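You operate a simulated robot arm through the tools that you are given. There is no shell and no other tool.

You are at the controls of a simulated robot arm. One attempt, no reset.

Task
Stir the teal cup at speed 2 until the watery layer is gone.
Fine: use the stirrer, lid on; turn it off and put the cup on the green mat. Set down upright: what you pick out.

It is judged by the outcome, as a careful person would: the job done as asked, and still so three seconds after it is handed in. It fails if anything else is knocked over, pushed out of place, dropped, spilled or broken. A push-on lid holds only when it is set on centred and level and pressed home; a screw cap is set on level and turned clockwise until tight.

Robot
A 6-joint arm with a fingered hand, fixed in place. Base frame: the origin is on the floor under the middle of its stand, x ahead of it, y to its left, z up; the work surface is at about z = 820. Readings come in mm, rad, newtons and seconds.
With the tool pointing down near the work surface it reaches from about 340 to 740 mm from the base axis. Its first joint turns from -2.007 to 2.007 rad. Payload 4 kg.
The TCP is the grasp point between the finger pads, 26 mm short of the fingertips. In the tool frame z runs along the fingers and y along their closing line. The gripper opens to 132 mm; its body begins 73 mm behind the TCP. The gripper is a hand of 4 fingers: y runs from the thumb to the fingers, the wrist lies at [0, 0, -239] in the tool frame, and closing takes about 1.5 s.
Orientation is that of the tool frame in the base frame, as a unit quaternion [x, y, z, w]. With the fingers straight down and closing along the base's y, the tool's x points along the base's -x, its y along +y and its z along -z.

Tools
- The arm moves only by the tool apply_moves. Its argument "targets" is a list of rows, each a list of 7 numbers: the shift along the tool's x, y, z in mm, then the turn, a rotation vector about the tool's x, y, z in rad, then the finger opening in mm, from 0 to 132. In form: [[dx, dy, dz, rx, ry, rz, claw], ...]. A call has 1 to 20 rows; each row shifts and turns the commanded pose from where the row before left it, along the tool's axes as they then stand. Rows are played at 5 a second. More than 50 mm and 0.15 rad between two rows, or a gripper value outside its range, and nothing of the call is played. Where a pose cannot be reached the arm comes as near as it can. A force on the tool above 40 N (or 10 N above the force at the start of the call, whichever is more), or a blocked arm, ends the call early, and 0.2 s more pass. Each finger travels about 153 mm/s and halts on what it meets, pressing with about 29 N; the grip force reading is that of the motor and also rises with nothing between the fingers. The clock runs only during rows and for 0.2 s after the last one: add rows that do not move to give the fingers time. The reply holds the time, the measured pose of the TCP, the force on the tool along the base axes, the opening and the grip force, in the units named above and with some noise, with the torque about the TCP (base axes, N m) and any sound that the robot's microphone picked up.
- Cameras (640 x 400 px; columns grow to the right, rows downward): "scene" is fixed at [401.4, 665.1, 1578]; the picture's right is [-0.98, -0.18, 0.00], its down [-0.14, 0.78, -0.62] and it looks along [0.11, -0.61, -0.79] (base axes); focal length 346 px, centre (320, 200). "wrist" rides on the gripper at [68, 2, -97] in the tool frame; the picture's right is [-0.03, 1.00, 0.00], its down [-0.82, -0.02, -0.58] and it looks along [-0.58, -0.01, 0.82] (tool axes); focal length 270 px, centre (320, 200).
- grab_frame(camera): a new picture of that camera. No time passes.
- move_column(by): slides the trunk up (or, below 0, down) by that many mm; the arm rides with it, the base frame stays. It gives what a move gives, with no picture.
- set_grasp(shape): the hand has 4 fingers and takes this shape, open, in about a second: jaw (thumb against the fingers, like two jaws); tri (thumb and two fingers); tip (a fingertip pinch); poke (one finger out to press); point (the index stretched); flat (the hand flat); cup (the hand cupped); fist (a fist). The gripper value then closes the fingers along that shape, each until it touches; the sizes above hold for jaw. It gives what a move gives, with no picture.
- probe_pixels(camera, pixels): there is no depth. For up to 12 entries [column, row, z] of the newest picture of that camera ("zoom" is the newest enlarged one), the place [x, y] in the base frame at which the ray of that pixel passes the height z, good to about 3 mm, but the place of the scene camera against the robot may be out by one fixed shift of up to 25 mm in any direction. No time passes.
- inspect(camera, box): a new picture of the part [left, top, right, bottom] of that camera's present view, enlarged. No time passes.
- sign_off(): hands the job in; it is judged then, once.

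Open the gripper and draw the arm clear of the work before you hand the job in, unless the task says otherwise.

The tools are called after "Emit:" by a JSON object that holds its "op" and its "data". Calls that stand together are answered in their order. apply_moves: Moves the arm, as the interface text tells. Its arguments: {"type":"object","properties":{"targets":{"type":"array"}},"required":["targets"]} The other tools are called the same way: move_column (by) moves the trunk up or down; set_grasp (shape) gives the hand a shape; grab_frame (camera) takes a picture; probe_pixels (camera, pixels) gives the place at which the rays of pixels pass given heights; inspect (camera, box) takes an enlarged picture of a part of a camera's view; sign_off () hands the job in.

At the start:

```text
t: 0.0
tool_pos: [475.2, 83.7, 1117.8]
tcp_rot: [0.001, 1.0, 0.0, 0.0]
wrist_force: [0.7, 0.1, -0.5]
moment: [0.01, -0.02, 0.0]
grip_width: 131.7
grip_force: 0.1
shape: jaw
trunk travel left (down, up): [-900.0, 90.0]
```

scene: 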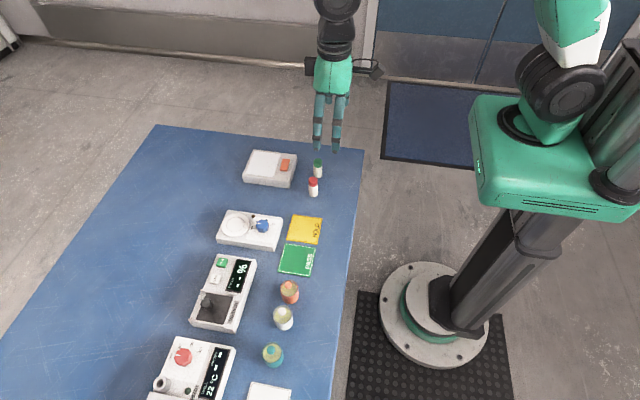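
wrist: 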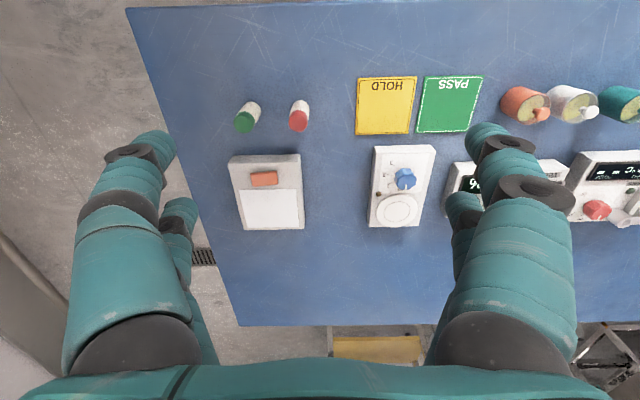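

I'll begin by looking closer at the bench: the cups near (275,355), (283,318), (290,291), and the devices on the left.

Emit:
{"op": "inspect", "data": {"camera": "scene", "box": [140, 240, 360, 400]}}

Emit:
{"op": "inspect", "data": {"camera": "scene", "box": [190, 140, 350, 260]}}

Emit:
{"op": "inspect", "data": {"camera": "wrist", "box": [340, 60, 640, 250]}}

```text
2.50 times, centred on (250, 320) of scene
```

zoom: 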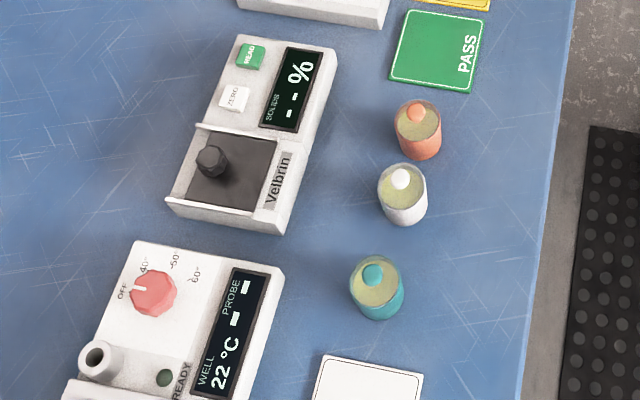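

```text
3.33 times, centred on (270, 200) of scene
```

zoom: 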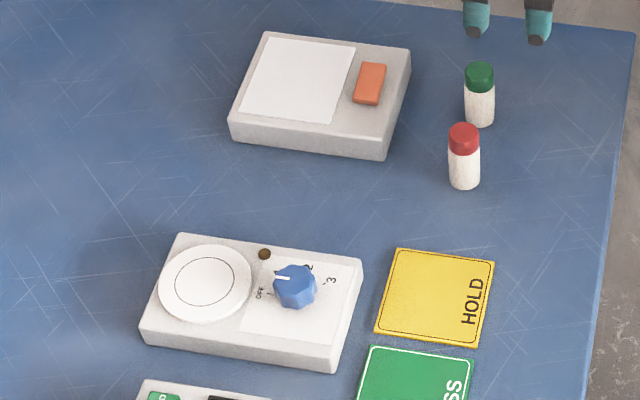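

```text
2.11 times, centred on (490, 155) of wrist
```

zoom: 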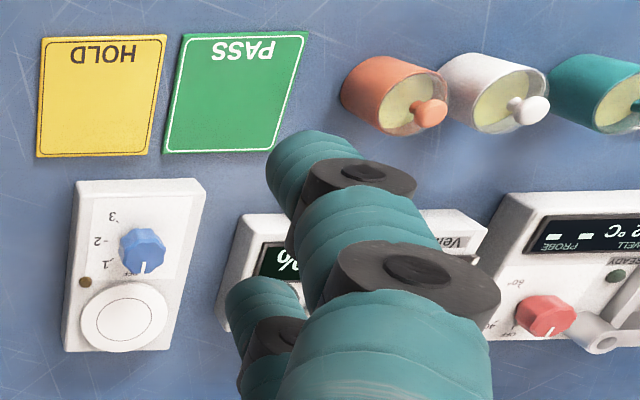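

The stirrer is the white box with a blue dial (OFF/1/2/3) at scene (250,230), the teal cup sits at (273,355), and the green PASS mat is at (297,260). I'll probe these points with both cameras to measure the offset.

Emit:
{"op": "probe_pixels", "data": {"camera": "scene", "pixels": [[273, 362, 820], [274, 349, 880], [283, 326, 820], [290, 300, 820], [297, 260, 822], [237, 224, 850], [263, 226, 870], [304, 229, 822], [318, 175, 820], [313, 195, 820]]}}

Emit:
{"op": "probe_pixels", "data": {"camera": "wrist", "pixels": [[399, 210, 850], [405, 178, 870], [449, 104, 822], [386, 105, 822], [516, 104, 820], [566, 104, 820], [616, 104, 820], [630, 110, 880], [581, 113, 880], [541, 113, 880]]}}

```text
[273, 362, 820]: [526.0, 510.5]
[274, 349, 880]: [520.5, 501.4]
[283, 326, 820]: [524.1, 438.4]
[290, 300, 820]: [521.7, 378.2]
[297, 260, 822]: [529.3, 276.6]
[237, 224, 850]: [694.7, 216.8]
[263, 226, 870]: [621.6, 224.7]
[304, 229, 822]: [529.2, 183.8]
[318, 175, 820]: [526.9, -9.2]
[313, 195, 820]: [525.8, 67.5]
```

```text
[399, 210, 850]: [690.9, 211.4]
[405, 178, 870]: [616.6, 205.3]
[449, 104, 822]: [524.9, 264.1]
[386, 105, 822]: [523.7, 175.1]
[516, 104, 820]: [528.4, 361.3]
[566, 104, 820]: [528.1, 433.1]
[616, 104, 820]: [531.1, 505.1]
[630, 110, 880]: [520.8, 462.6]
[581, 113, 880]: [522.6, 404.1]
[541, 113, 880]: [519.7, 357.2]
```

The scene camera reads about (+5,+10) mm off from the wrist camera. I'll move the arm left along +y at its present height so the wrist camera sees the teal cup and the stirrer from close by.

Emit:
{"op": "apply_moves", "data": {"targets": [[0, 30, 0, 0, 0, 0, 132], [0, 40, 0, 0, 0, 0, 132], [0, 40, 0, 0, 0, 0, 132], [0, 40, 0, 0, 0, 0, 132], [0, 40, 0, 0, 0, 0, 132], [0, 40, 0, 0, 0, 0, 132], [0, 40, 0, 0, 0, 0, 132], [0, 30, 0, 0, 0, 0, 132], [0, 0, 0, 0, 0, 0, 132]]}}

Emit:
{"op": "grab_frame", "data": {"camera": "wrist"}}

Emit:
{"op": "grab_frame", "data": {"camera": "scene"}}

```text
t: 2.0
tool_pos: [476.3, 386.1, 1118.2]
tcp_rot: [-0.001, 1.0, 0.0, 0.0]
wrist_force: [-0.6, 0.1, -0.2]
moment: [0.01, -0.01, 0.02]
grip_width: 131.5
grip_force: 0.0
shape: jaw
trunk travel left (down, up): [-900.0, 90.0]
```

```text
taken
```

wrist: 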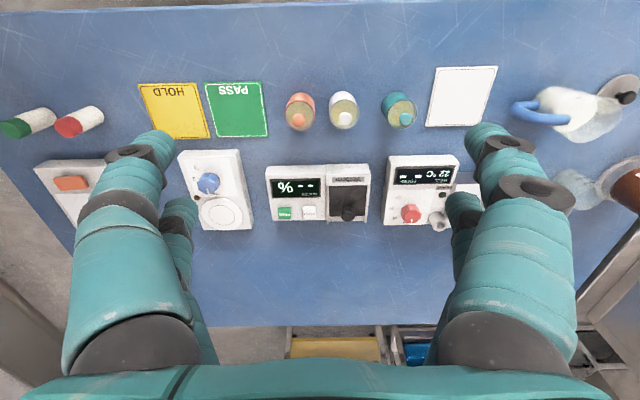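

```text
taken
```

scene: 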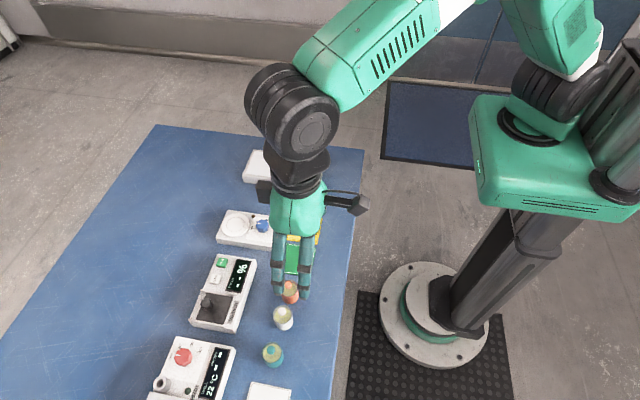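

Now the wrist view shows all the cups (teal at (400,110)), and a wash bottle further left. I'll enlarge the cups, stirrer and far items.

Emit:
{"op": "inspect", "data": {"camera": "wrist", "box": [270, 70, 450, 150]}}

Emit:
{"op": "inspect", "data": {"camera": "wrist", "box": [160, 140, 280, 240]}}

Emit:
{"op": "inspect", "data": {"camera": "wrist", "box": [480, 60, 640, 240]}}

```text
3.56 times, centred on (360, 110) of wrist
```

zoom: 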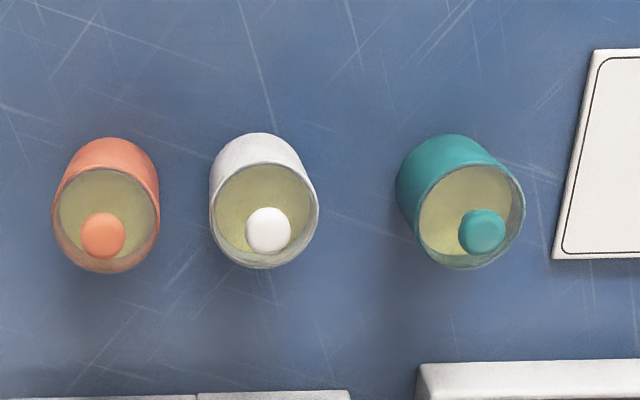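

```text
4.00 times, centred on (220, 190) of wrist
```

zoom: 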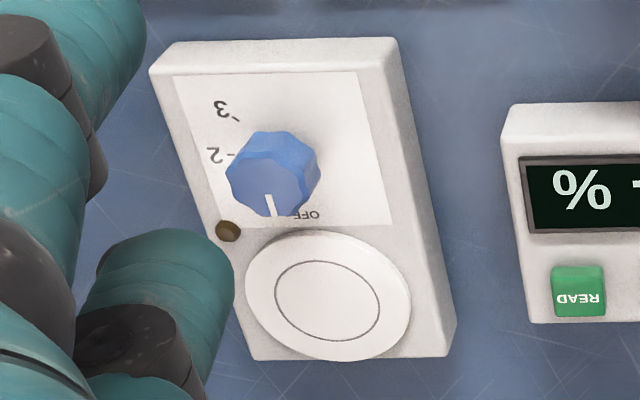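

```text
2.22 times, centred on (560, 150) of wrist
```

zoom: 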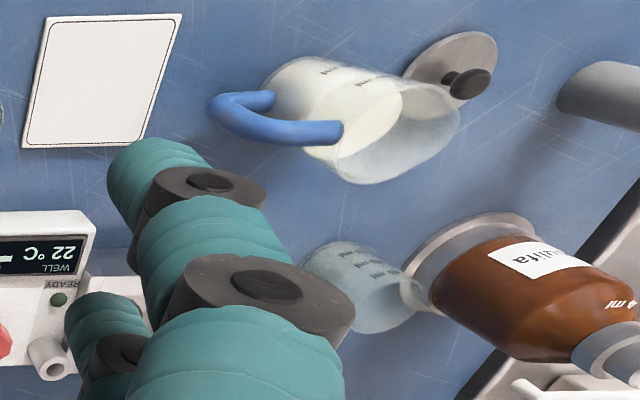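

The cup is small (about 38 mm across) with a clear lid and a teal knob. I'll move nearer to the teal cup for a close look at its lid and contents, staying well above everything.

Emit:
{"op": "apply_moves", "data": {"targets": [[15, 30, 30, 0, 0, 0, 132], [15, 30, 40, 0, 0, 0, 132], [15, 30, 40, 0, 0, 0, 132], [10, 20, 20, 0, 0, 0, 132], [0, 0, 0, 0, 0, 0, 132]]}}

Emit:
{"op": "grab_frame", "data": {"camera": "wrist"}}

Emit:
{"op": "inspect", "data": {"camera": "wrist", "box": [240, 120, 400, 240]}}

```text
refused: row 2 steps farther than a row can; nothing moved
```

```text
taken
```

wrist: 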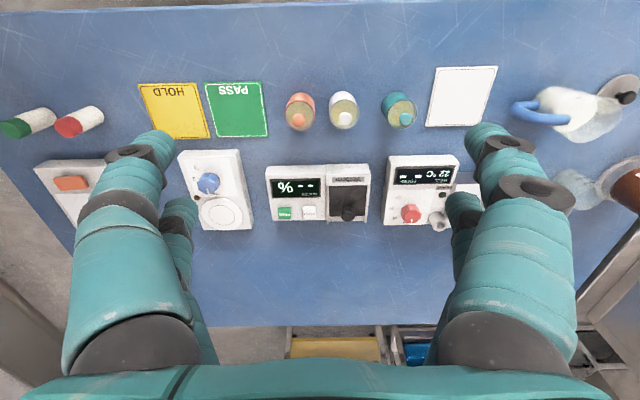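

```text
3.33 times, centred on (320, 180) of wrist
```

zoom: 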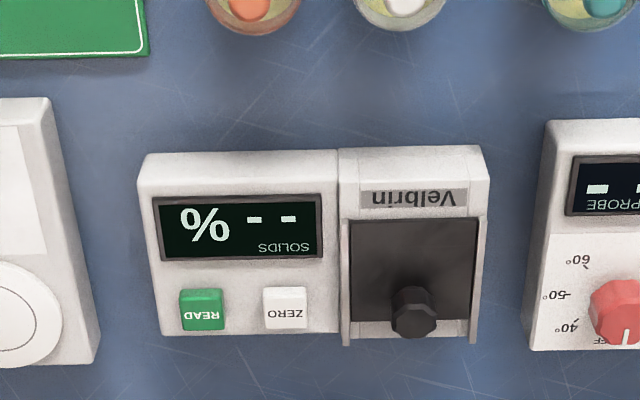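

The step was too long as a vector, so I'll repeat the approach to the teal cup with shorter rows.

Emit:
{"op": "apply_moves", "data": {"targets": [[10, 25, 25, 0, 0, 0, 132], [10, 25, 25, 0, 0, 0, 132], [10, 25, 25, 0, 0, 0, 132], [10, 25, 25, 0, 0, 0, 132], [10, 10, 25, 0, 0, 0, 132], [0, 0, 0, 0, 0, 0, 132]]}}

Emit:
{"op": "grab_frame", "data": {"camera": "wrist"}}

Emit:
{"op": "inspect", "data": {"camera": "wrist", "box": [240, 120, 400, 240]}}

```text
t: 3.4
tool_pos: [426.2, 492.6, 991.7]
tcp_rot: [0.0, 1.0, 0.0, 0.0]
wrist_force: [-0.3, 0.1, -0.4]
moment: [0.01, -0.03, 0.03]
grip_width: 131.9
grip_force: 0.1
shape: jaw
trunk travel left (down, up): [-900.0, 90.0]
```

```text
taken
```

wrist: 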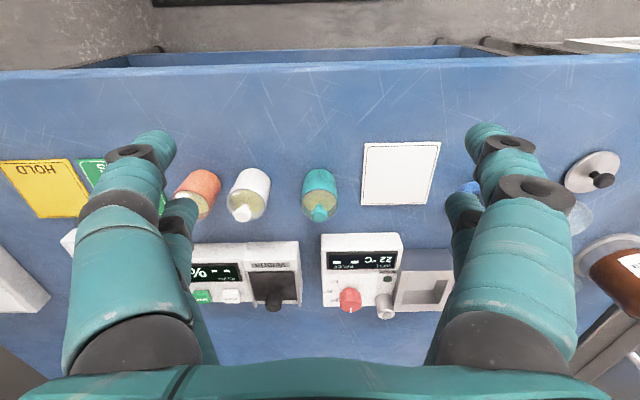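

```text
3.33 times, centred on (320, 180) of wrist
```

zoom: 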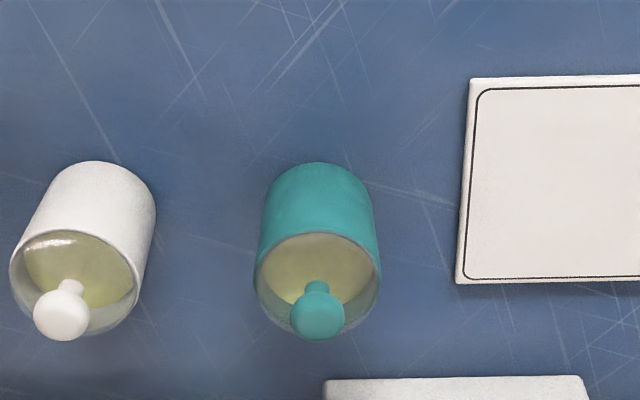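

The teal cup's outline runs from zoom (318,163) at its base to the rim ellipse around (318,287), with a stemmed knob at (318,315). I'll probe these at candidate heights to get its size and place.

Emit:
{"op": "probe_pixels", "data": {"camera": "zoom", "pixels": [[318, 163, 820], [318, 233, 860], [318, 341, 860], [254, 285, 860], [382, 285, 860], [318, 233, 870], [318, 341, 870], [254, 285, 870], [382, 285, 870], [318, 315, 880], [318, 315, 890]]}}

Emit:
{"op": "probe_pixels", "data": {"camera": "zoom", "pixels": [[155, 215, 820], [260, 215, 820], [376, 215, 820], [458, 283, 822], [452, 250, 822], [330, 380, 850], [588, 378, 850]]}}

```text
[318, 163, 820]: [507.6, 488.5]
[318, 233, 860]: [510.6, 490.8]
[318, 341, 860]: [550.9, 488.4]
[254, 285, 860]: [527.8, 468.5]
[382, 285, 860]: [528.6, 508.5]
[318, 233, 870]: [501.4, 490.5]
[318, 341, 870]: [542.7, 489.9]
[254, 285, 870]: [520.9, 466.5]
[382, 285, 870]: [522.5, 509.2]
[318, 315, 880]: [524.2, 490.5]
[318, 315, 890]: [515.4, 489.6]
```

```text
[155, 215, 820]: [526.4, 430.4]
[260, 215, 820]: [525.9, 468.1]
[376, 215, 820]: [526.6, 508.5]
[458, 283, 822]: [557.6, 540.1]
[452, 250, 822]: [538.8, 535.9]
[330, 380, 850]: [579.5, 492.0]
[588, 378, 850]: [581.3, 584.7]
```

The cup is about 41 mm across with its rim at z≈863, centred near (527.5, 488.5). I'll zoom in tightly on its lid and on the neighbouring cups to compare how they're seated.

Emit:
{"op": "inspect", "data": {"camera": "wrist", "box": [296, 160, 344, 230]}}

Emit:
{"op": "inspect", "data": {"camera": "wrist", "box": [224, 160, 276, 230]}}

Emit:
{"op": "inspect", "data": {"camera": "scene", "box": [255, 335, 295, 375]}}

```text
5.71 times, centred on (320, 195) of wrist
```

zoom: 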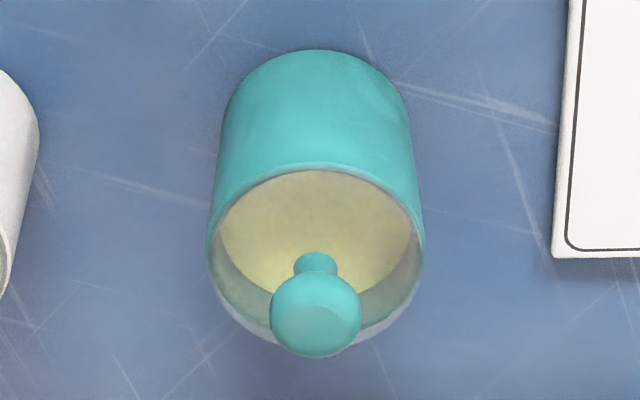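

```text
5.71 times, centred on (250, 195) of wrist
```

zoom: 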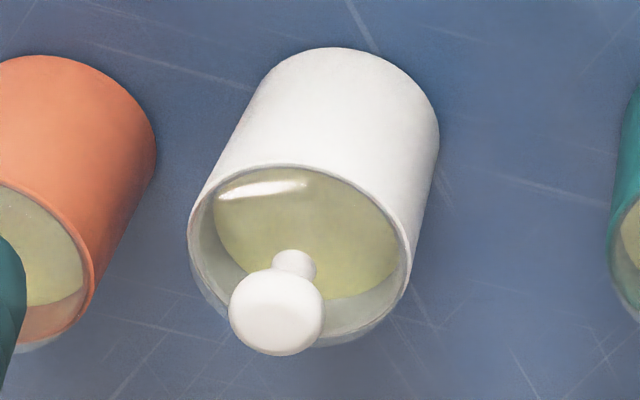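

```text
10.00 times, centred on (275, 355) of scene
```

zoom: 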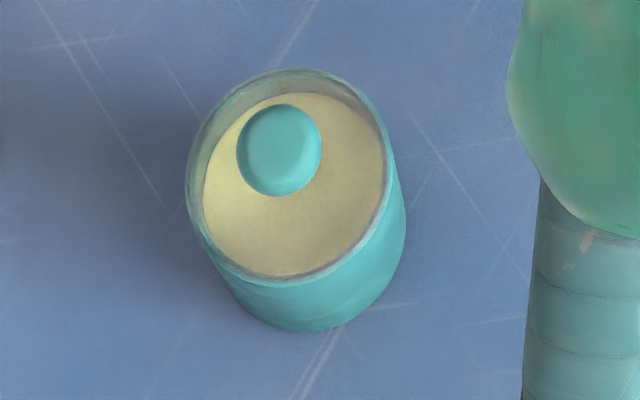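

The lid sits level like its neighbours, with the liquid visible below it. Next I'll travel to the stirrer at the same height to view the dial and platter close up.

Emit:
{"op": "apply_moves", "data": {"targets": [[-6, -20, 0, 0, 0, 0, 132], [-10, -34, 0, 0, 0, 0, 132], [-12, -40, 0, 0, 0, 0, 132], [-12, -40, 0, 0, 0, 0, 132], [-12, -40, 0, 0, 0, 0, 132], [-12, -40, 0, 0, 0, 0, 132], [-10, -35, 0, 0, 0, 0, 132], [-10, -35, 0, 0, 0, 0, 132], [0, 0, 0, 0, 0, 0, 132]]}}

Emit:
{"op": "grab_frame", "data": {"camera": "wrist"}}

Emit:
{"op": "inspect", "data": {"camera": "wrist", "box": [240, 140, 400, 260]}}

```text
t: 5.4
tool_pos: [509.3, 210.0, 993.0]
tcp_rot: [0.0, 1.0, 0.0, 0.0]
wrist_force: [-0.1, 0.6, 0.0]
moment: [-0.03, 0.0, 0.05]
grip_width: 132.1
grip_force: 0.0
shape: jaw
trunk travel left (down, up): [-900.0, 90.0]
```

```text
taken
```

wrist: 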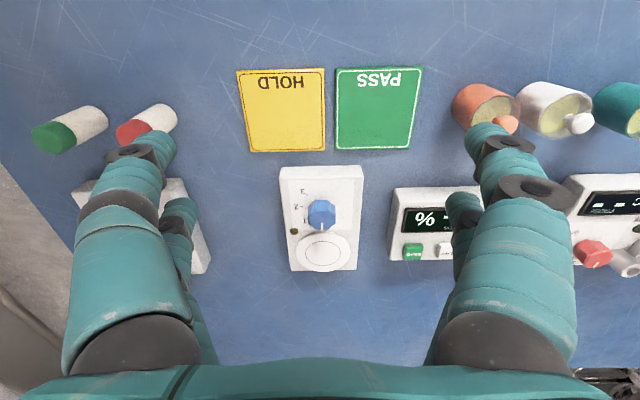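

```text
3.33 times, centred on (320, 200) of wrist
```

zoom: 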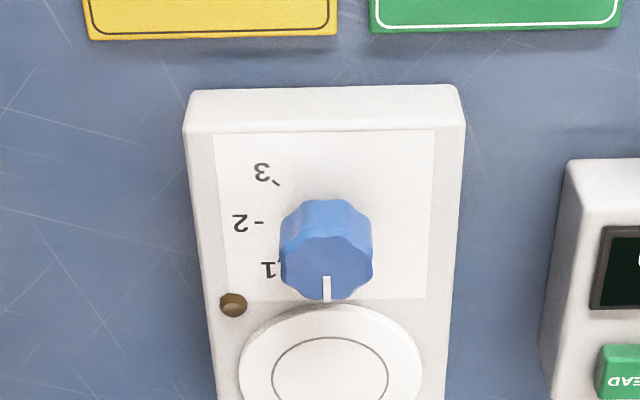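

The dial pointer at zoom (327,288) points straight away from the robot (+x, OFF), with ticks for 1, 2 and 3 running round the −y side. I'll probe ticks, dial, platter and housing heights.

Emit:
{"op": "probe_pixels", "data": {"camera": "zoom", "pixels": [[325, 90, 820], [325, 128, 845], [325, 128, 850], [325, 128, 840], [275, 183, 845], [259, 222, 845], [281, 259, 845], [326, 243, 845], [330, 378, 848], [330, 305, 848], [240, 370, 848], [421, 370, 848]]}}

Emit:
{"op": "probe_pixels", "data": {"camera": "zoom", "pixels": [[326, 201, 845], [326, 237, 865], [326, 300, 865], [280, 265, 865], [373, 265, 865], [326, 237, 870], [326, 300, 870], [187, 130, 845], [463, 125, 845], [233, 305, 848]]}}

Emit:
{"op": "inspect", "data": {"camera": "wrist", "box": [270, 160, 370, 280]}}

```text
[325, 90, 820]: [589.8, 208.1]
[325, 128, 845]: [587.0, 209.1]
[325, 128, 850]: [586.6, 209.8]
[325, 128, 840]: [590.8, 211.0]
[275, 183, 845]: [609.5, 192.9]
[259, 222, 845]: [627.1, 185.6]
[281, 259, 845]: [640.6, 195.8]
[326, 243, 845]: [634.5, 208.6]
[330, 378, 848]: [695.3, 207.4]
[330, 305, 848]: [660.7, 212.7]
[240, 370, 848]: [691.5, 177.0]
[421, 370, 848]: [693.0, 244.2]
```

```text
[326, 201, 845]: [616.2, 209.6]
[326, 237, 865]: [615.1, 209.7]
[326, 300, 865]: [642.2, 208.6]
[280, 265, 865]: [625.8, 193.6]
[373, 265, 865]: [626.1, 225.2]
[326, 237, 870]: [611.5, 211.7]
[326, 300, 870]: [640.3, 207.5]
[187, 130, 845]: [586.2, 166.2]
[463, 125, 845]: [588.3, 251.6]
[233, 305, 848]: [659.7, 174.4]
```

```text
3.33 times, centred on (320, 220) of wrist
```

zoom: 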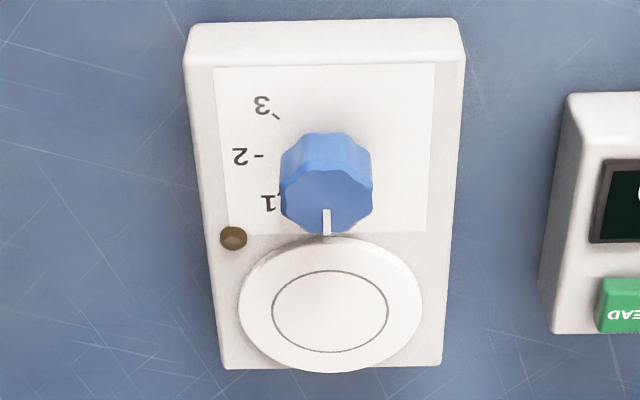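

The dial centre is about (629,209) with its top at z≈864, and the platter centre about (693,210); a centred cup would leave only ~43 mm from the dial axis. I'll try the "tip" shape here in free air to see how slim it is for turning the dial.

Emit:
{"op": "set_grasp", "data": {"shape": "tip"}}

Emit:
{"op": "grab_frame", "data": {"camera": "wrist"}}

Emit:
{"op": "grab_frame", "data": {"camera": "scene"}}

```text
t: 6.3
tool_pos: [509.9, 210.8, 991.8]
tcp_rot: [0.0, 1.0, 0.0, 0.0]
wrist_force: [-0.1, 0.1, 1.2]
moment: [0.0, 0.02, 0.0]
grip_width: 132.0
grip_force: 0.0
shape: tip
trunk travel left (down, up): [-900.0, 90.0]
```

```text
taken
```

wrist: 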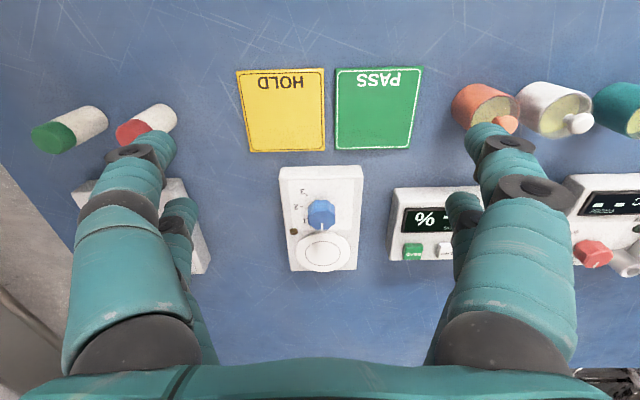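

```text
taken
```

scene: 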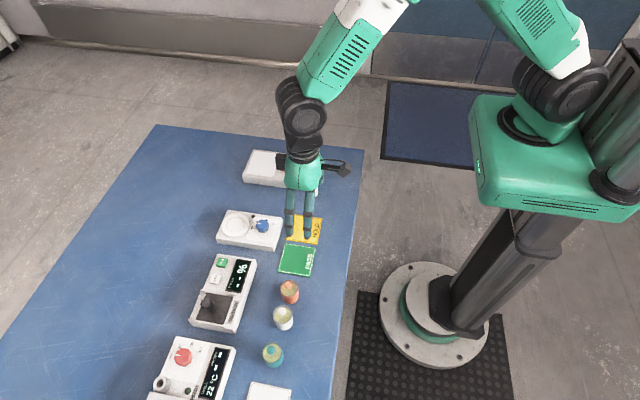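

Open, the "tip" shape looks the same as jaw; I'll close it part way in the air to see which fingers move.

Emit:
{"op": "apply_moves", "data": {"targets": [[0, 0, 0, 0, 0, 0, 30], [0, 0, 0, 0, 0, 0, 30], [0, 0, 0, 0, 0, 0, 30], [0, 0, 0, 0, 0, 0, 30], [0, 0, 0, 0, 0, 0, 30]]}}

Emit:
{"op": "grab_frame", "data": {"camera": "wrist"}}

Emit:
{"op": "inspect", "data": {"camera": "scene", "box": [250, 140, 370, 250]}}

```text
t: 7.5
tool_pos: [509.3, 211.5, 993.2]
tcp_rot: [0.0, 1.0, -0.001, 0.0]
wrist_force: [0.0, 0.1, -0.5]
moment: [0.01, 0.01, -0.02]
grip_width: 30.4
grip_force: 0.0
shape: tip
trunk travel left (down, up): [-900.0, 90.0]
```

```text
taken
```

wrist: 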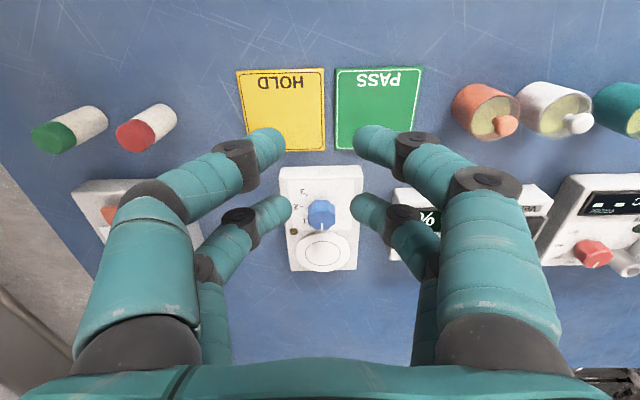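

```text
3.64 times, centred on (310, 195) of scene
```

zoom: 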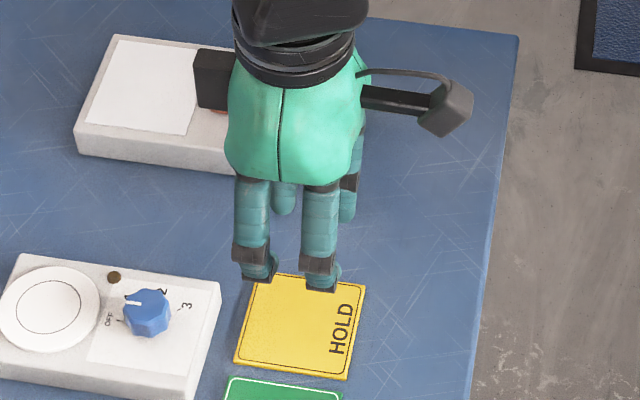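

In "tip" all four fingers flex with outward knuckles — two pairs still 40 mm apart. I'll try "tri" for comparison.

Emit:
{"op": "set_grasp", "data": {"shape": "tri"}}

Emit:
{"op": "apply_moves", "data": {"targets": [[0, 0, 0, 0, 0, 0, 30], [0, 0, 0, 0, 0, 0, 30], [0, 0, 0, 0, 0, 0, 30], [0, 0, 0, 0, 0, 0, 30], [0, 0, 0, 0, 0, 0, 30]]}}

Emit:
{"op": "grab_frame", "data": {"camera": "wrist"}}

Emit:
{"op": "inspect", "data": {"camera": "scene", "box": [250, 140, 370, 250]}}

```text
t: 8.4
tool_pos: [508.2, 210.5, 991.6]
tcp_rot: [0.001, 1.0, 0.0, 0.0]
wrist_force: [0.8, -0.8, -0.8]
moment: [-0.02, 0.03, 0.01]
grip_width: 131.9
grip_force: 0.1
shape: tri
trunk travel left (down, up): [-900.0, 90.0]
```

```text
t: 9.6
tool_pos: [509.7, 211.8, 992.1]
tcp_rot: [0.001, 1.0, 0.0, 0.0]
wrist_force: [0.6, 0.1, -0.6]
moment: [0.05, -0.01, 0.04]
grip_width: 30.5
grip_force: 0.0
shape: tri
trunk travel left (down, up): [-900.0, 90.0]
```

```text
taken
```

wrist: 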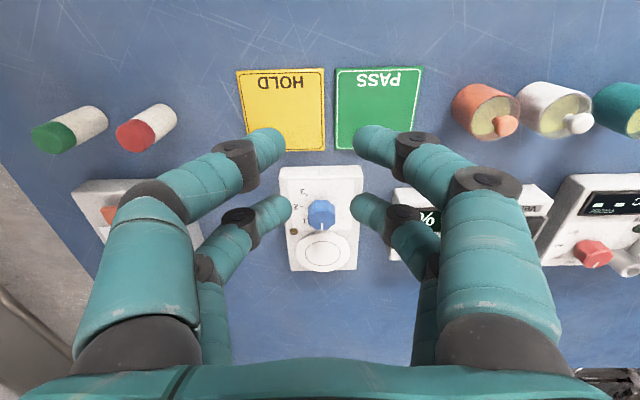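

```text
3.64 times, centred on (310, 195) of scene
```

zoom: 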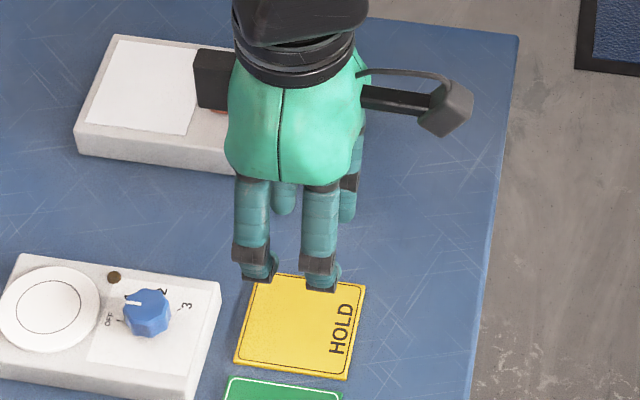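

"tri" looks identical. I'll go back to "jaw" and view it at the opening I'd use around the cup (60 mm).

Emit:
{"op": "set_grasp", "data": {"shape": "jaw"}}

Emit:
{"op": "apply_moves", "data": {"targets": [[0, 0, 0, 0, 0, 0, 60], [0, 0, 0, 0, 0, 0, 60], [0, 0, 0, 0, 0, 0, 60], [0, 0, 0, 0, 0, 0, 60]]}}

Emit:
{"op": "grab_frame", "data": {"camera": "wrist"}}

Emit:
{"op": "inspect", "data": {"camera": "scene", "box": [250, 140, 370, 250]}}

```text
t: 10.5
tool_pos: [508.4, 211.0, 994.0]
tcp_rot: [-0.001, 1.0, -0.001, 0.0]
wrist_force: [0.4, -0.1, 0.1]
moment: [0.02, -0.04, -0.02]
grip_width: 131.8
grip_force: 0.2
shape: jaw
trunk travel left (down, up): [-900.0, 90.0]
```

```text
t: 11.5
tool_pos: [508.6, 211.7, 991.6]
tcp_rot: [0.0, 1.0, -0.001, -0.001]
wrist_force: [1.0, -0.2, -0.5]
moment: [-0.02, 0.02, -0.02]
grip_width: 60.9
grip_force: 0.0
shape: jaw
trunk travel left (down, up): [-900.0, 90.0]
```

```text
taken
```

wrist: 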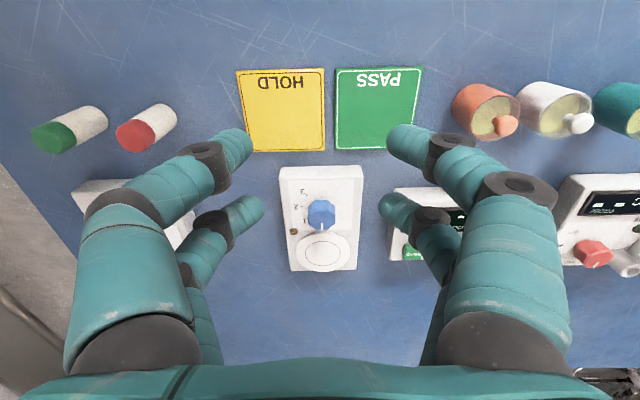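

```text
3.64 times, centred on (310, 195) of scene
```

zoom: 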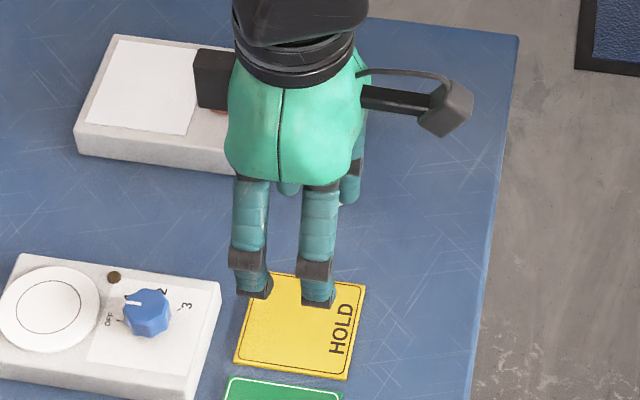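

All grips flex the same way: two finger pairs 40 mm apart that straddle round things, which suits the cup. I'll keep the opening at 46 mm (so the knuckles clear the white cup) and move over the teal cup at about (527.5, 488.5, 965).

Emit:
{"op": "apply_moves", "data": {"targets": [[-1, 15, 0, 0, 0, 0, 50], [-2, 30, 0, 0, 0, 0, 46], [-3, 40, 0, 0, 0, 0, 46], [-3, 40, 0, 0, 0, 0, 46], [-3, 40, 0, 0, 0, 0, 46], [-3, 40, 5, 0, 0, 0, 46], [-2, 40, 10, 0, 0, 0, 46], [-2, 31.8, 11.6, 0, 0, 0, 46], [0, 0, 0, 0, 0, 0, 46], [0, 0, 0, 0, 0, 0, 46]]}}

Emit:
{"op": "grab_frame", "data": {"camera": "wrist"}}

Emit:
{"op": "inspect", "data": {"camera": "scene", "box": [210, 240, 370, 400]}}

```text
t: 13.7
tool_pos: [528.6, 486.3, 966.7]
tcp_rot: [0.0, 1.0, 0.0, 0.0]
wrist_force: [0.7, 0.2, 0.6]
moment: [-0.03, 0.03, 0.05]
grip_width: 46.3
grip_force: 0.1
shape: jaw
trunk travel left (down, up): [-900.0, 90.0]
```

```text
taken
```

wrist: 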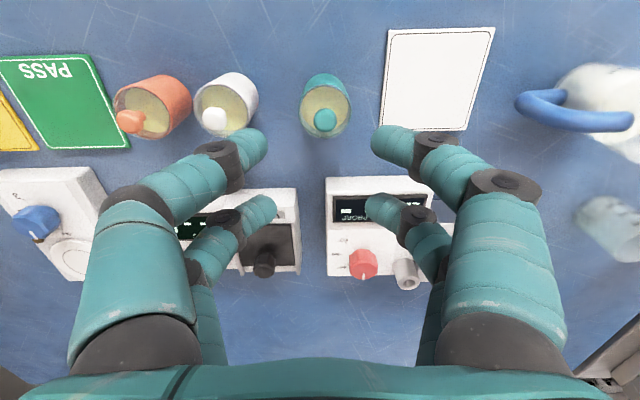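

```text
2.50 times, centred on (290, 320) of scene
```

zoom: 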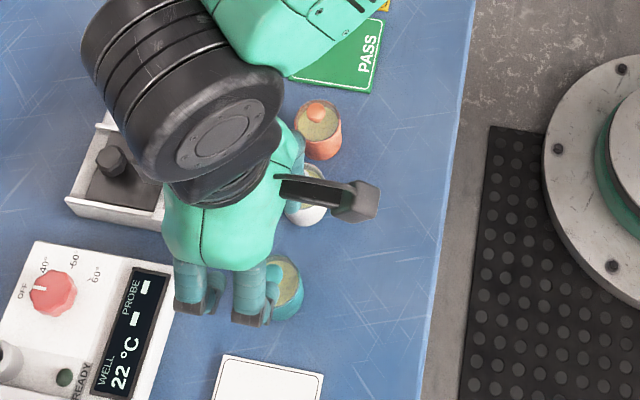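

The teal cup's rim is at (325,108) and the knob at (325,120) in the wrist view, nearly centred between the fingers. I'll probe them for precise centring.

Emit:
{"op": "inspect", "data": {"camera": "wrist", "box": [270, 50, 390, 150]}}

Emit:
{"op": "probe_pixels", "data": {"camera": "wrist", "pixels": [[302, 110, 863], [350, 110, 863], [325, 87, 863], [325, 136, 863], [326, 75, 820], [325, 119, 878], [259, 98, 863], [195, 112, 863], [326, 180, 850], [299, 190, 850]]}}

```text
4.00 times, centred on (330, 100) of wrist
```

zoom: 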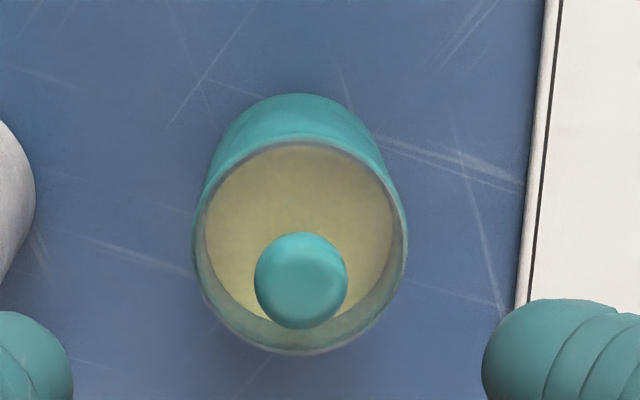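

```text
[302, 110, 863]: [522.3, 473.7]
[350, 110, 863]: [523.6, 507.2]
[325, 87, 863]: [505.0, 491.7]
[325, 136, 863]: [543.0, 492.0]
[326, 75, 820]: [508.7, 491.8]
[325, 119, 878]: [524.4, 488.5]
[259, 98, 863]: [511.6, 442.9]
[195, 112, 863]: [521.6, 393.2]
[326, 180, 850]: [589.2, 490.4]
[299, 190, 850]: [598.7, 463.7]
```

Cup centre comes out at about (526, 490). I'll shift by (−2, +3.5) mm and descend partway, to just above knob height, then check clearances to the white cup.

Emit:
{"op": "apply_moves", "data": {"targets": [[2, 3.7, 0, 0, 0, 0, 46], [0, 0, 25, 0, 0, 0, 46], [0, 0, 25, 0, 0, 0, 46], [0, 0, 20, 0, 0, 0, 46], [0, 0, 0, 0, 0, 0, 46]]}}

Emit:
{"op": "grab_frame", "data": {"camera": "wrist"}}

Emit:
{"op": "inspect", "data": {"camera": "scene", "box": [230, 300, 330, 400]}}

```text
t: 14.9
tool_pos: [528.3, 491.2, 896.1]
tcp_rot: [0.0, 1.0, 0.001, 0.0]
wrist_force: [0.1, -0.3, 0.5]
moment: [-0.01, -0.03, -0.01]
grip_width: 46.0
grip_force: 0.0
shape: jaw
trunk travel left (down, up): [-900.0, 90.0]
```

```text
taken
```

wrist: 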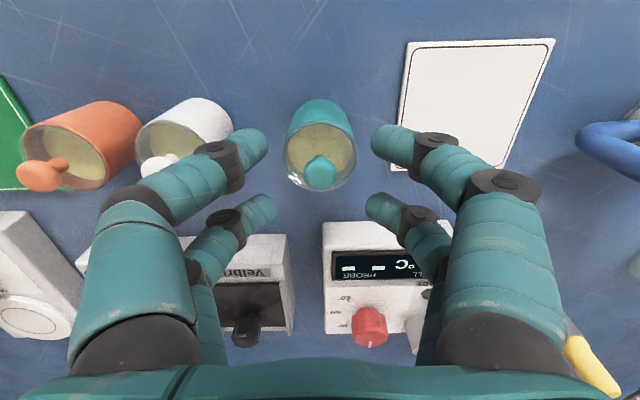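

```text
4.00 times, centred on (280, 350) of scene
```

zoom: 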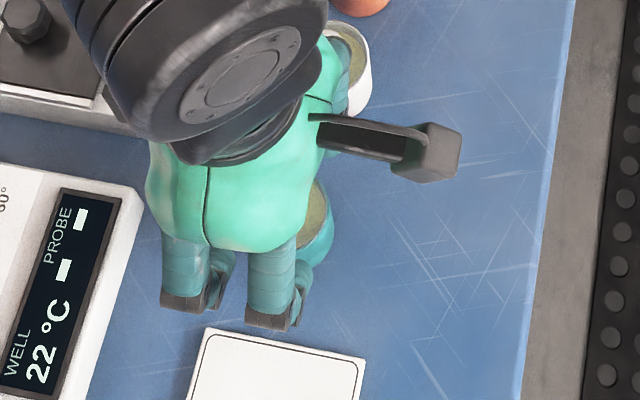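

The cup is centred between the fingers (rim centre ≈ (319,150), fingertips at columns 260 and 378). I'll descend 44 mm more so the pads span the cup's coloured body.

Emit:
{"op": "apply_moves", "data": {"targets": [[1.5, -0.7, 10, 0, 0, 0, 46], [0, 0, 10, 0, 0, 0, 46], [0, 0, 12, 0, 0, 0, 46], [0, 0, 11, 0, 0, 0, 46], [0, 0, 0, 0, 0, 0, 46]]}}

Emit:
{"op": "grab_frame", "data": {"camera": "wrist"}}

Emit:
{"op": "inspect", "data": {"camera": "scene", "box": [230, 300, 330, 400]}}

```text
t: 16.1
tool_pos: [525.1, 490.1, 852.8]
tcp_rot: [0.0, 1.0, 0.001, 0.0]
wrist_force: [0.1, 0.0, -0.1]
moment: [-0.02, 0.01, -0.03]
grip_width: 46.0
grip_force: 0.0
shape: jaw
trunk travel left (down, up): [-900.0, 90.0]
```

```text
taken
```

wrist: 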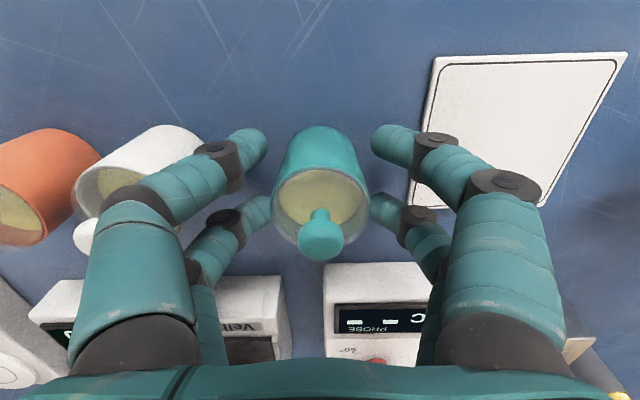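

```text
4.00 times, centred on (280, 350) of scene
```

zoom: 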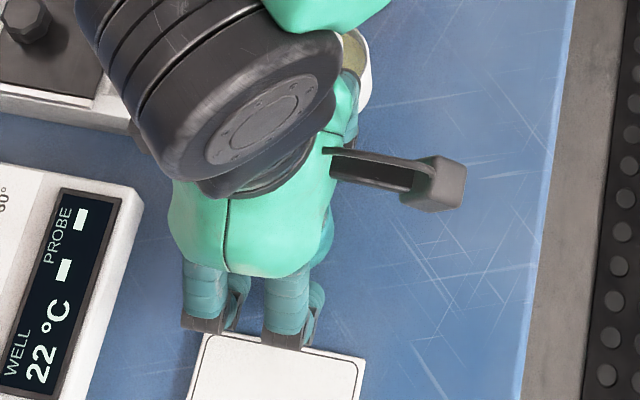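

The cup stands centred between all four fingers with no contact force. I'll close slowly in small increments and see where the grip stops.

Emit:
{"op": "apply_moves", "data": {"targets": [[0, 0, 0, 0, 0, 0, 42], [0, 0, 0, 0, 0, 0, 39], [0, 0, 0, 0, 0, 0, 36], [0, 0, 0, 0, 0, 0, 33], [0, 0, 0, 0, 0, 0, 30], [0, 0, 0, 0, 0, 0, 27], [0, 0, 0, 0, 0, 0, 24], [0, 0, 0, 0, 0, 0, 20], [0, 0, 0, 0, 0, 0, 16], [0, 0, 0, 0, 0, 0, 16]]}}

Emit:
{"op": "grab_frame", "data": {"camera": "wrist"}}

```text
t: 18.3
tool_pos: [525.5, 490.6, 853.5]
tcp_rot: [0.0, 1.0, 0.0, 0.0]
wrist_force: [0.7, -0.3, -0.8]
moment: [-0.05, 0.01, 0.02]
grip_width: 14.8
grip_force: 28.6
shape: jaw
trunk travel left (down, up): [-900.0, 90.0]
```

```text
taken
```

wrist: 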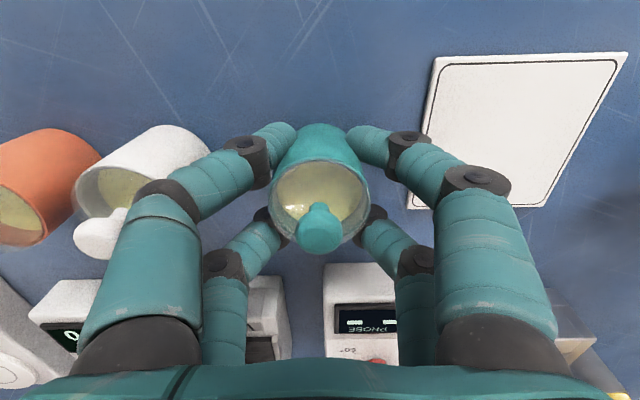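

Grip force reads 28.6 N with the four fingers wrapped around the cup. I'll command a smaller opening to make sure the fingers are really stopped by the cup, then test-lift slightly.

Emit:
{"op": "apply_moves", "data": {"targets": [[0, 0, 0, 0, 0, 0, 8], [0, 0, 0, 0, 0, 0, 5], [0, 0, 0, 0, 0, 0, 5]]}}

Emit:
{"op": "grab_frame", "data": {"camera": "wrist"}}

```text
t: 19.1
tool_pos: [526.0, 492.0, 852.8]
tcp_rot: [0.0, 1.0, 0.001, 0.0]
wrist_force: [-0.3, -0.4, 0.3]
moment: [-0.02, -0.04, 0.02]
grip_width: 13.4
grip_force: 29.3
shape: jaw
trunk travel left (down, up): [-900.0, 90.0]
```

```text
taken
```

wrist: 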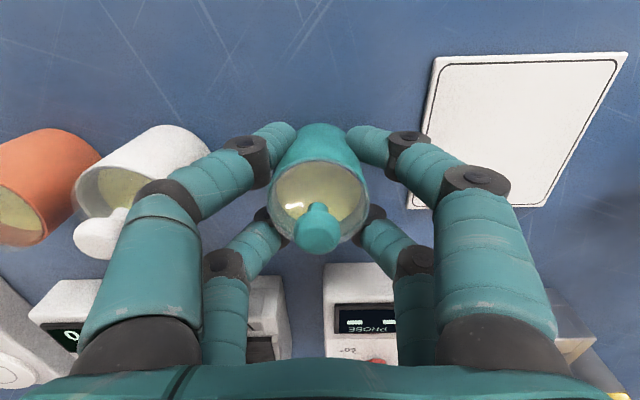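

The fingers hold at 13.4 mm, so they're stopped by the cup. I'll lift gently by about 20 mm and check that it stays upright.

Emit:
{"op": "apply_moves", "data": {"targets": [[0, 0, -4, 0, 0, 0, 5], [0, 0, -6, 0, 0, 0, 5], [0, 0, -8, 0, 0, 0, 5], [0, 0, -6, 0, 0, 0, 5], [0, 0, 0, 0, 0, 0, 5]]}}

Emit:
{"op": "grab_frame", "data": {"camera": "wrist"}}

Emit:
{"op": "inspect", "data": {"camera": "scene", "box": [230, 300, 330, 400]}}

```text
t: 20.3
tool_pos: [525.3, 489.5, 877.6]
tcp_rot: [0.0, 1.0, 0.0, 0.0]
wrist_force: [-0.6, 0.0, -0.7]
moment: [0.01, 0.03, -0.03]
grip_width: 13.4
grip_force: 29.0
shape: jaw
trunk travel left (down, up): [-900.0, 90.0]
```

```text
taken
```

wrist: 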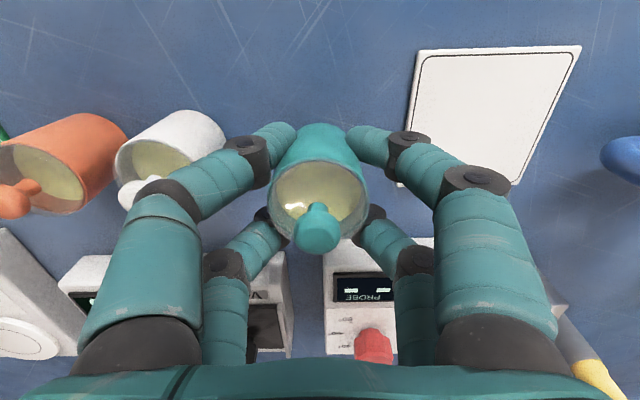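

```text
4.00 times, centred on (280, 350) of scene
```

zoom: 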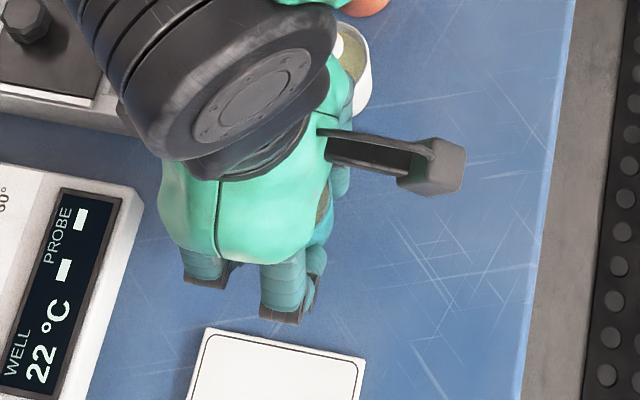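

The cup rose with the hand and stayed level. I'll lift to about z=980 and then carry it smoothly to over the stirrer platter.

Emit:
{"op": "apply_moves", "data": {"targets": [[0, 0, -10, 0, 0, 0, 5], [0, 0, -18, 0, 0, 0, 5], [0, 0, -22, 0, 0, 0, 5], [0, 0, -22, 0, 0, 0, 5], [0, 0, -18, 0, 0, 0, 5], [0, 0, -10, 0, 0, 0, 5], [0, 0, 0, 0, 0, 0, 5]]}}

Emit:
{"op": "apply_moves", "data": {"targets": [[-5, -8, 0, 0, 0, 0, 5], [-9, -15, 0, 0, 0, 0, 5], [-12, -20, 0, 0, 0, 0, 5], [-13, -22, 0, 0, 0, 0, 5], [-13, -22, 0, 0, 0, 0, 5], [-13, -22, 0, 0, 0, 0, 5], [-13, -22, 0, 0, 0, 0, 5], [-13, -22, 0, 0, 0, 0, 5], [-13, -22, 0, 0, 0, 0, 5], [-13, -22, 0, 0, 0, 0, 5], [-13, -22, 0, 0, 0, 0, 5], [-12, -20, 0, 0, 0, 0, 5], [-9, -15, 0, 0, 0, 0, 5], [-8, -13, 0, 0, 0, 0, 5], [-5, -8, 0, 0, 0, 0, 5], [-4, -6, 0, 0, 0, 0, 5], [0, 0, 0, 0, 0, 0, 5], [0, 0, 0, 0, 0, 0, 5]]}}

Emit:
{"op": "grab_frame", "data": {"camera": "wrist"}}

Emit:
{"op": "grab_frame", "data": {"camera": "scene"}}

```text
t: 21.9
tool_pos: [526.2, 489.1, 977.5]
tcp_rot: [0.001, 1.0, -0.001, 0.0]
wrist_force: [-0.8, -0.3, -0.5]
moment: [-0.05, -0.02, 0.0]
grip_width: 13.5
grip_force: 28.9
shape: jaw
trunk travel left (down, up): [-900.0, 90.0]
```

```text
t: 25.7
tool_pos: [693.6, 210.0, 977.3]
tcp_rot: [-0.001, 1.0, 0.0, 0.0]
wrist_force: [0.6, -0.2, -0.7]
moment: [0.0, -0.01, 0.02]
grip_width: 13.3
grip_force: 29.1
shape: jaw
trunk travel left (down, up): [-900.0, 90.0]
```

```text
taken
```

wrist: 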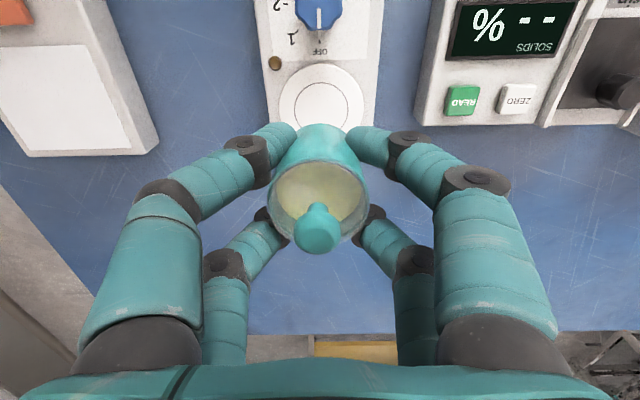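

```text
taken
```

scene: 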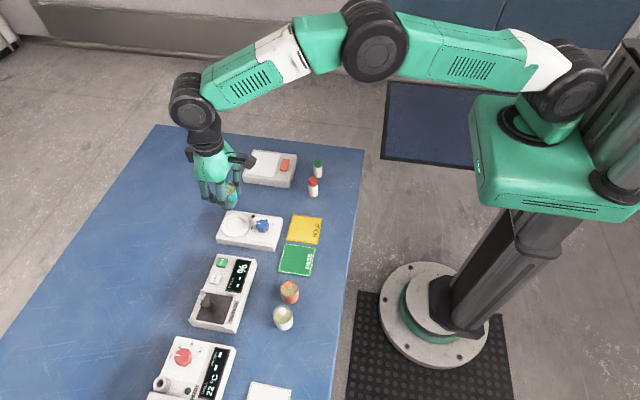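

The cup is held over the stirrer. I'll zoom on the platter (around (321,100)) and probe its edges for centring and height.

Emit:
{"op": "inspect", "data": {"camera": "wrist", "box": [240, 0, 400, 140]}}

Emit:
{"op": "probe_pixels", "data": {"camera": "wrist", "pixels": [[278, 102, 850], [364, 102, 850], [321, 62, 850], [321, 78, 850], [293, 103, 850], [351, 103, 850], [321, 62, 846], [320, 15, 865], [262, 60, 844], [378, 60, 844]]}}

```text
2.86 times, centred on (320, 70) of wrist
```

zoom: 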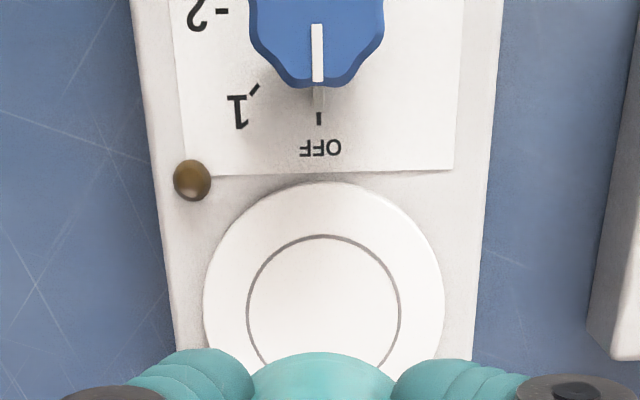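

```text
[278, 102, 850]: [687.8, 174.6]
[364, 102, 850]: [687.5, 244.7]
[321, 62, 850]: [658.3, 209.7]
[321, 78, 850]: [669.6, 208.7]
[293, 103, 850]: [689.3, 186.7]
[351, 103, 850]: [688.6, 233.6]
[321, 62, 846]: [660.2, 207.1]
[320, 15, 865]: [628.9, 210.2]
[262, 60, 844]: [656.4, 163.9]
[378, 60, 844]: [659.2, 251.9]
```

Platter centre is about (692.5, 209.5), matching the hand's position within 1–2 mm. I'll lower to about 10 mm above the platter.

Emit:
{"op": "apply_moves", "data": {"targets": [[0.5, -0.3, 10, 0, 0, 0, 5], [0, 0, 18, 0, 0, 0, 5], [0, 0, 20, 0, 0, 0, 5], [0, 0, 18, 0, 0, 0, 5], [0, 0, 10, 0, 0, 0, 5], [0, 0, 6, 0, 0, 0, 5], [0, 0, 0, 0, 0, 0, 5]]}}

Emit:
{"op": "grab_frame", "data": {"camera": "wrist"}}

Emit:
{"op": "inspect", "data": {"camera": "scene", "box": [180, 170, 300, 270]}}

```text
t: 27.3
tool_pos: [693.0, 209.3, 895.3]
tcp_rot: [0.0, 1.0, 0.0, 0.0]
wrist_force: [0.9, 0.6, -0.5]
moment: [-0.03, -0.03, -0.03]
grip_width: 13.3
grip_force: 28.7
shape: jaw
trunk travel left (down, up): [-900.0, 90.0]
```

```text
taken
```

wrist: 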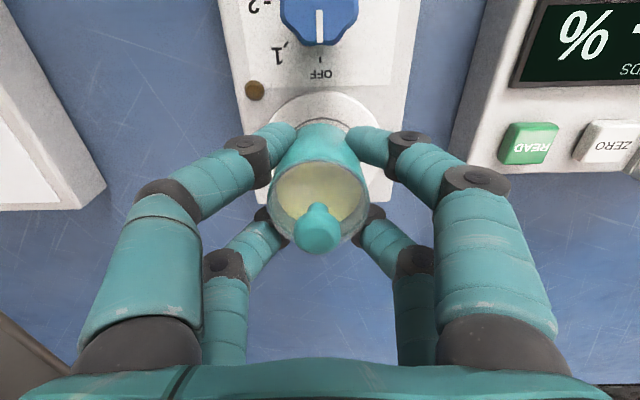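

```text
4.00 times, centred on (240, 220) of scene
```

zoom: 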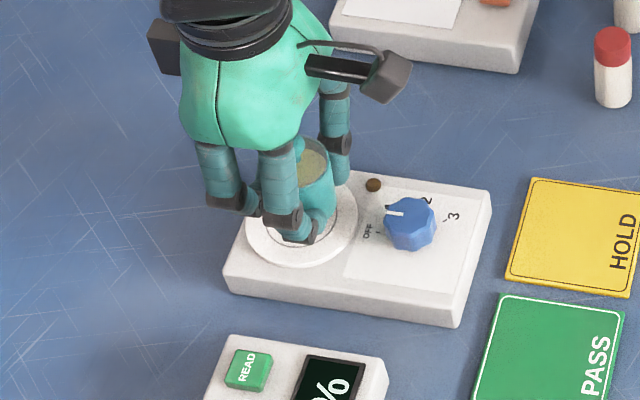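

The cup hangs just over the platter. I'll lower in 2 mm steps and watch for contact force.

Emit:
{"op": "apply_moves", "data": {"targets": [[0, 0, 2, 0, 0, 0, 5], [0, 0, 2, 0, 0, 0, 5], [0, 0, 2, 0, 0, 0, 5], [0, 0, 1.5, 0, 0, 0, 5], [0, 0, 0, 0, 0, 0, 5]]}}

Emit:
{"op": "apply_moves", "data": {"targets": [[0, 0, 1, 0, 0, 0, 5], [0, 0, 1, 0, 0, 0, 5], [0, 0, 0, 0, 0, 0, 5]]}}

```text
t: 28.5
tool_pos: [692.9, 208.4, 888.1]
tcp_rot: [0.0, 1.0, 0.0, 0.0]
wrist_force: [0.0, -1.3, -0.4]
moment: [-0.03, -0.01, 0.04]
grip_width: 13.1
grip_force: 28.4
shape: jaw
trunk travel left (down, up): [-900.0, 90.0]
```

```text
t: 29.3
tool_pos: [691.9, 208.8, 886.2]
tcp_rot: [0.0, 1.0, 0.0, 0.0]
wrist_force: [0.1, 0.1, -1.0]
moment: [-0.01, -0.03, 0.03]
grip_width: 13.4
grip_force: 28.9
shape: jaw
trunk travel left (down, up): [-900.0, 90.0]
```

No contact yet at TCP z=886 (cup base ≈853). I'll continue in 1 mm steps.

Emit:
{"op": "apply_moves", "data": {"targets": [[0, 0, 1, 0, 0, 0, 5], [0, 0, 1, 0, 0, 0, 5], [0, 0, 0, 0, 0, 0, 5]]}}

Emit:
{"op": "inspect", "data": {"camera": "scene", "box": [215, 190, 275, 250]}}

```text
t: 30.1
tool_pos: [693.8, 208.1, 884.0]
tcp_rot: [0.0, 1.0, 0.001, -0.001]
wrist_force: [0.4, 0.4, -0.5]
moment: [0.01, 0.01, -0.02]
grip_width: 13.1
grip_force: 28.8
shape: jaw
trunk travel left (down, up): [-900.0, 90.0]
```

```text
6.67 times, centred on (245, 220) of scene
```

zoom: 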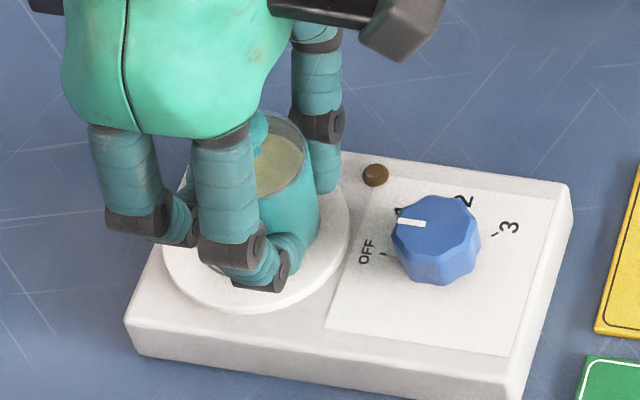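

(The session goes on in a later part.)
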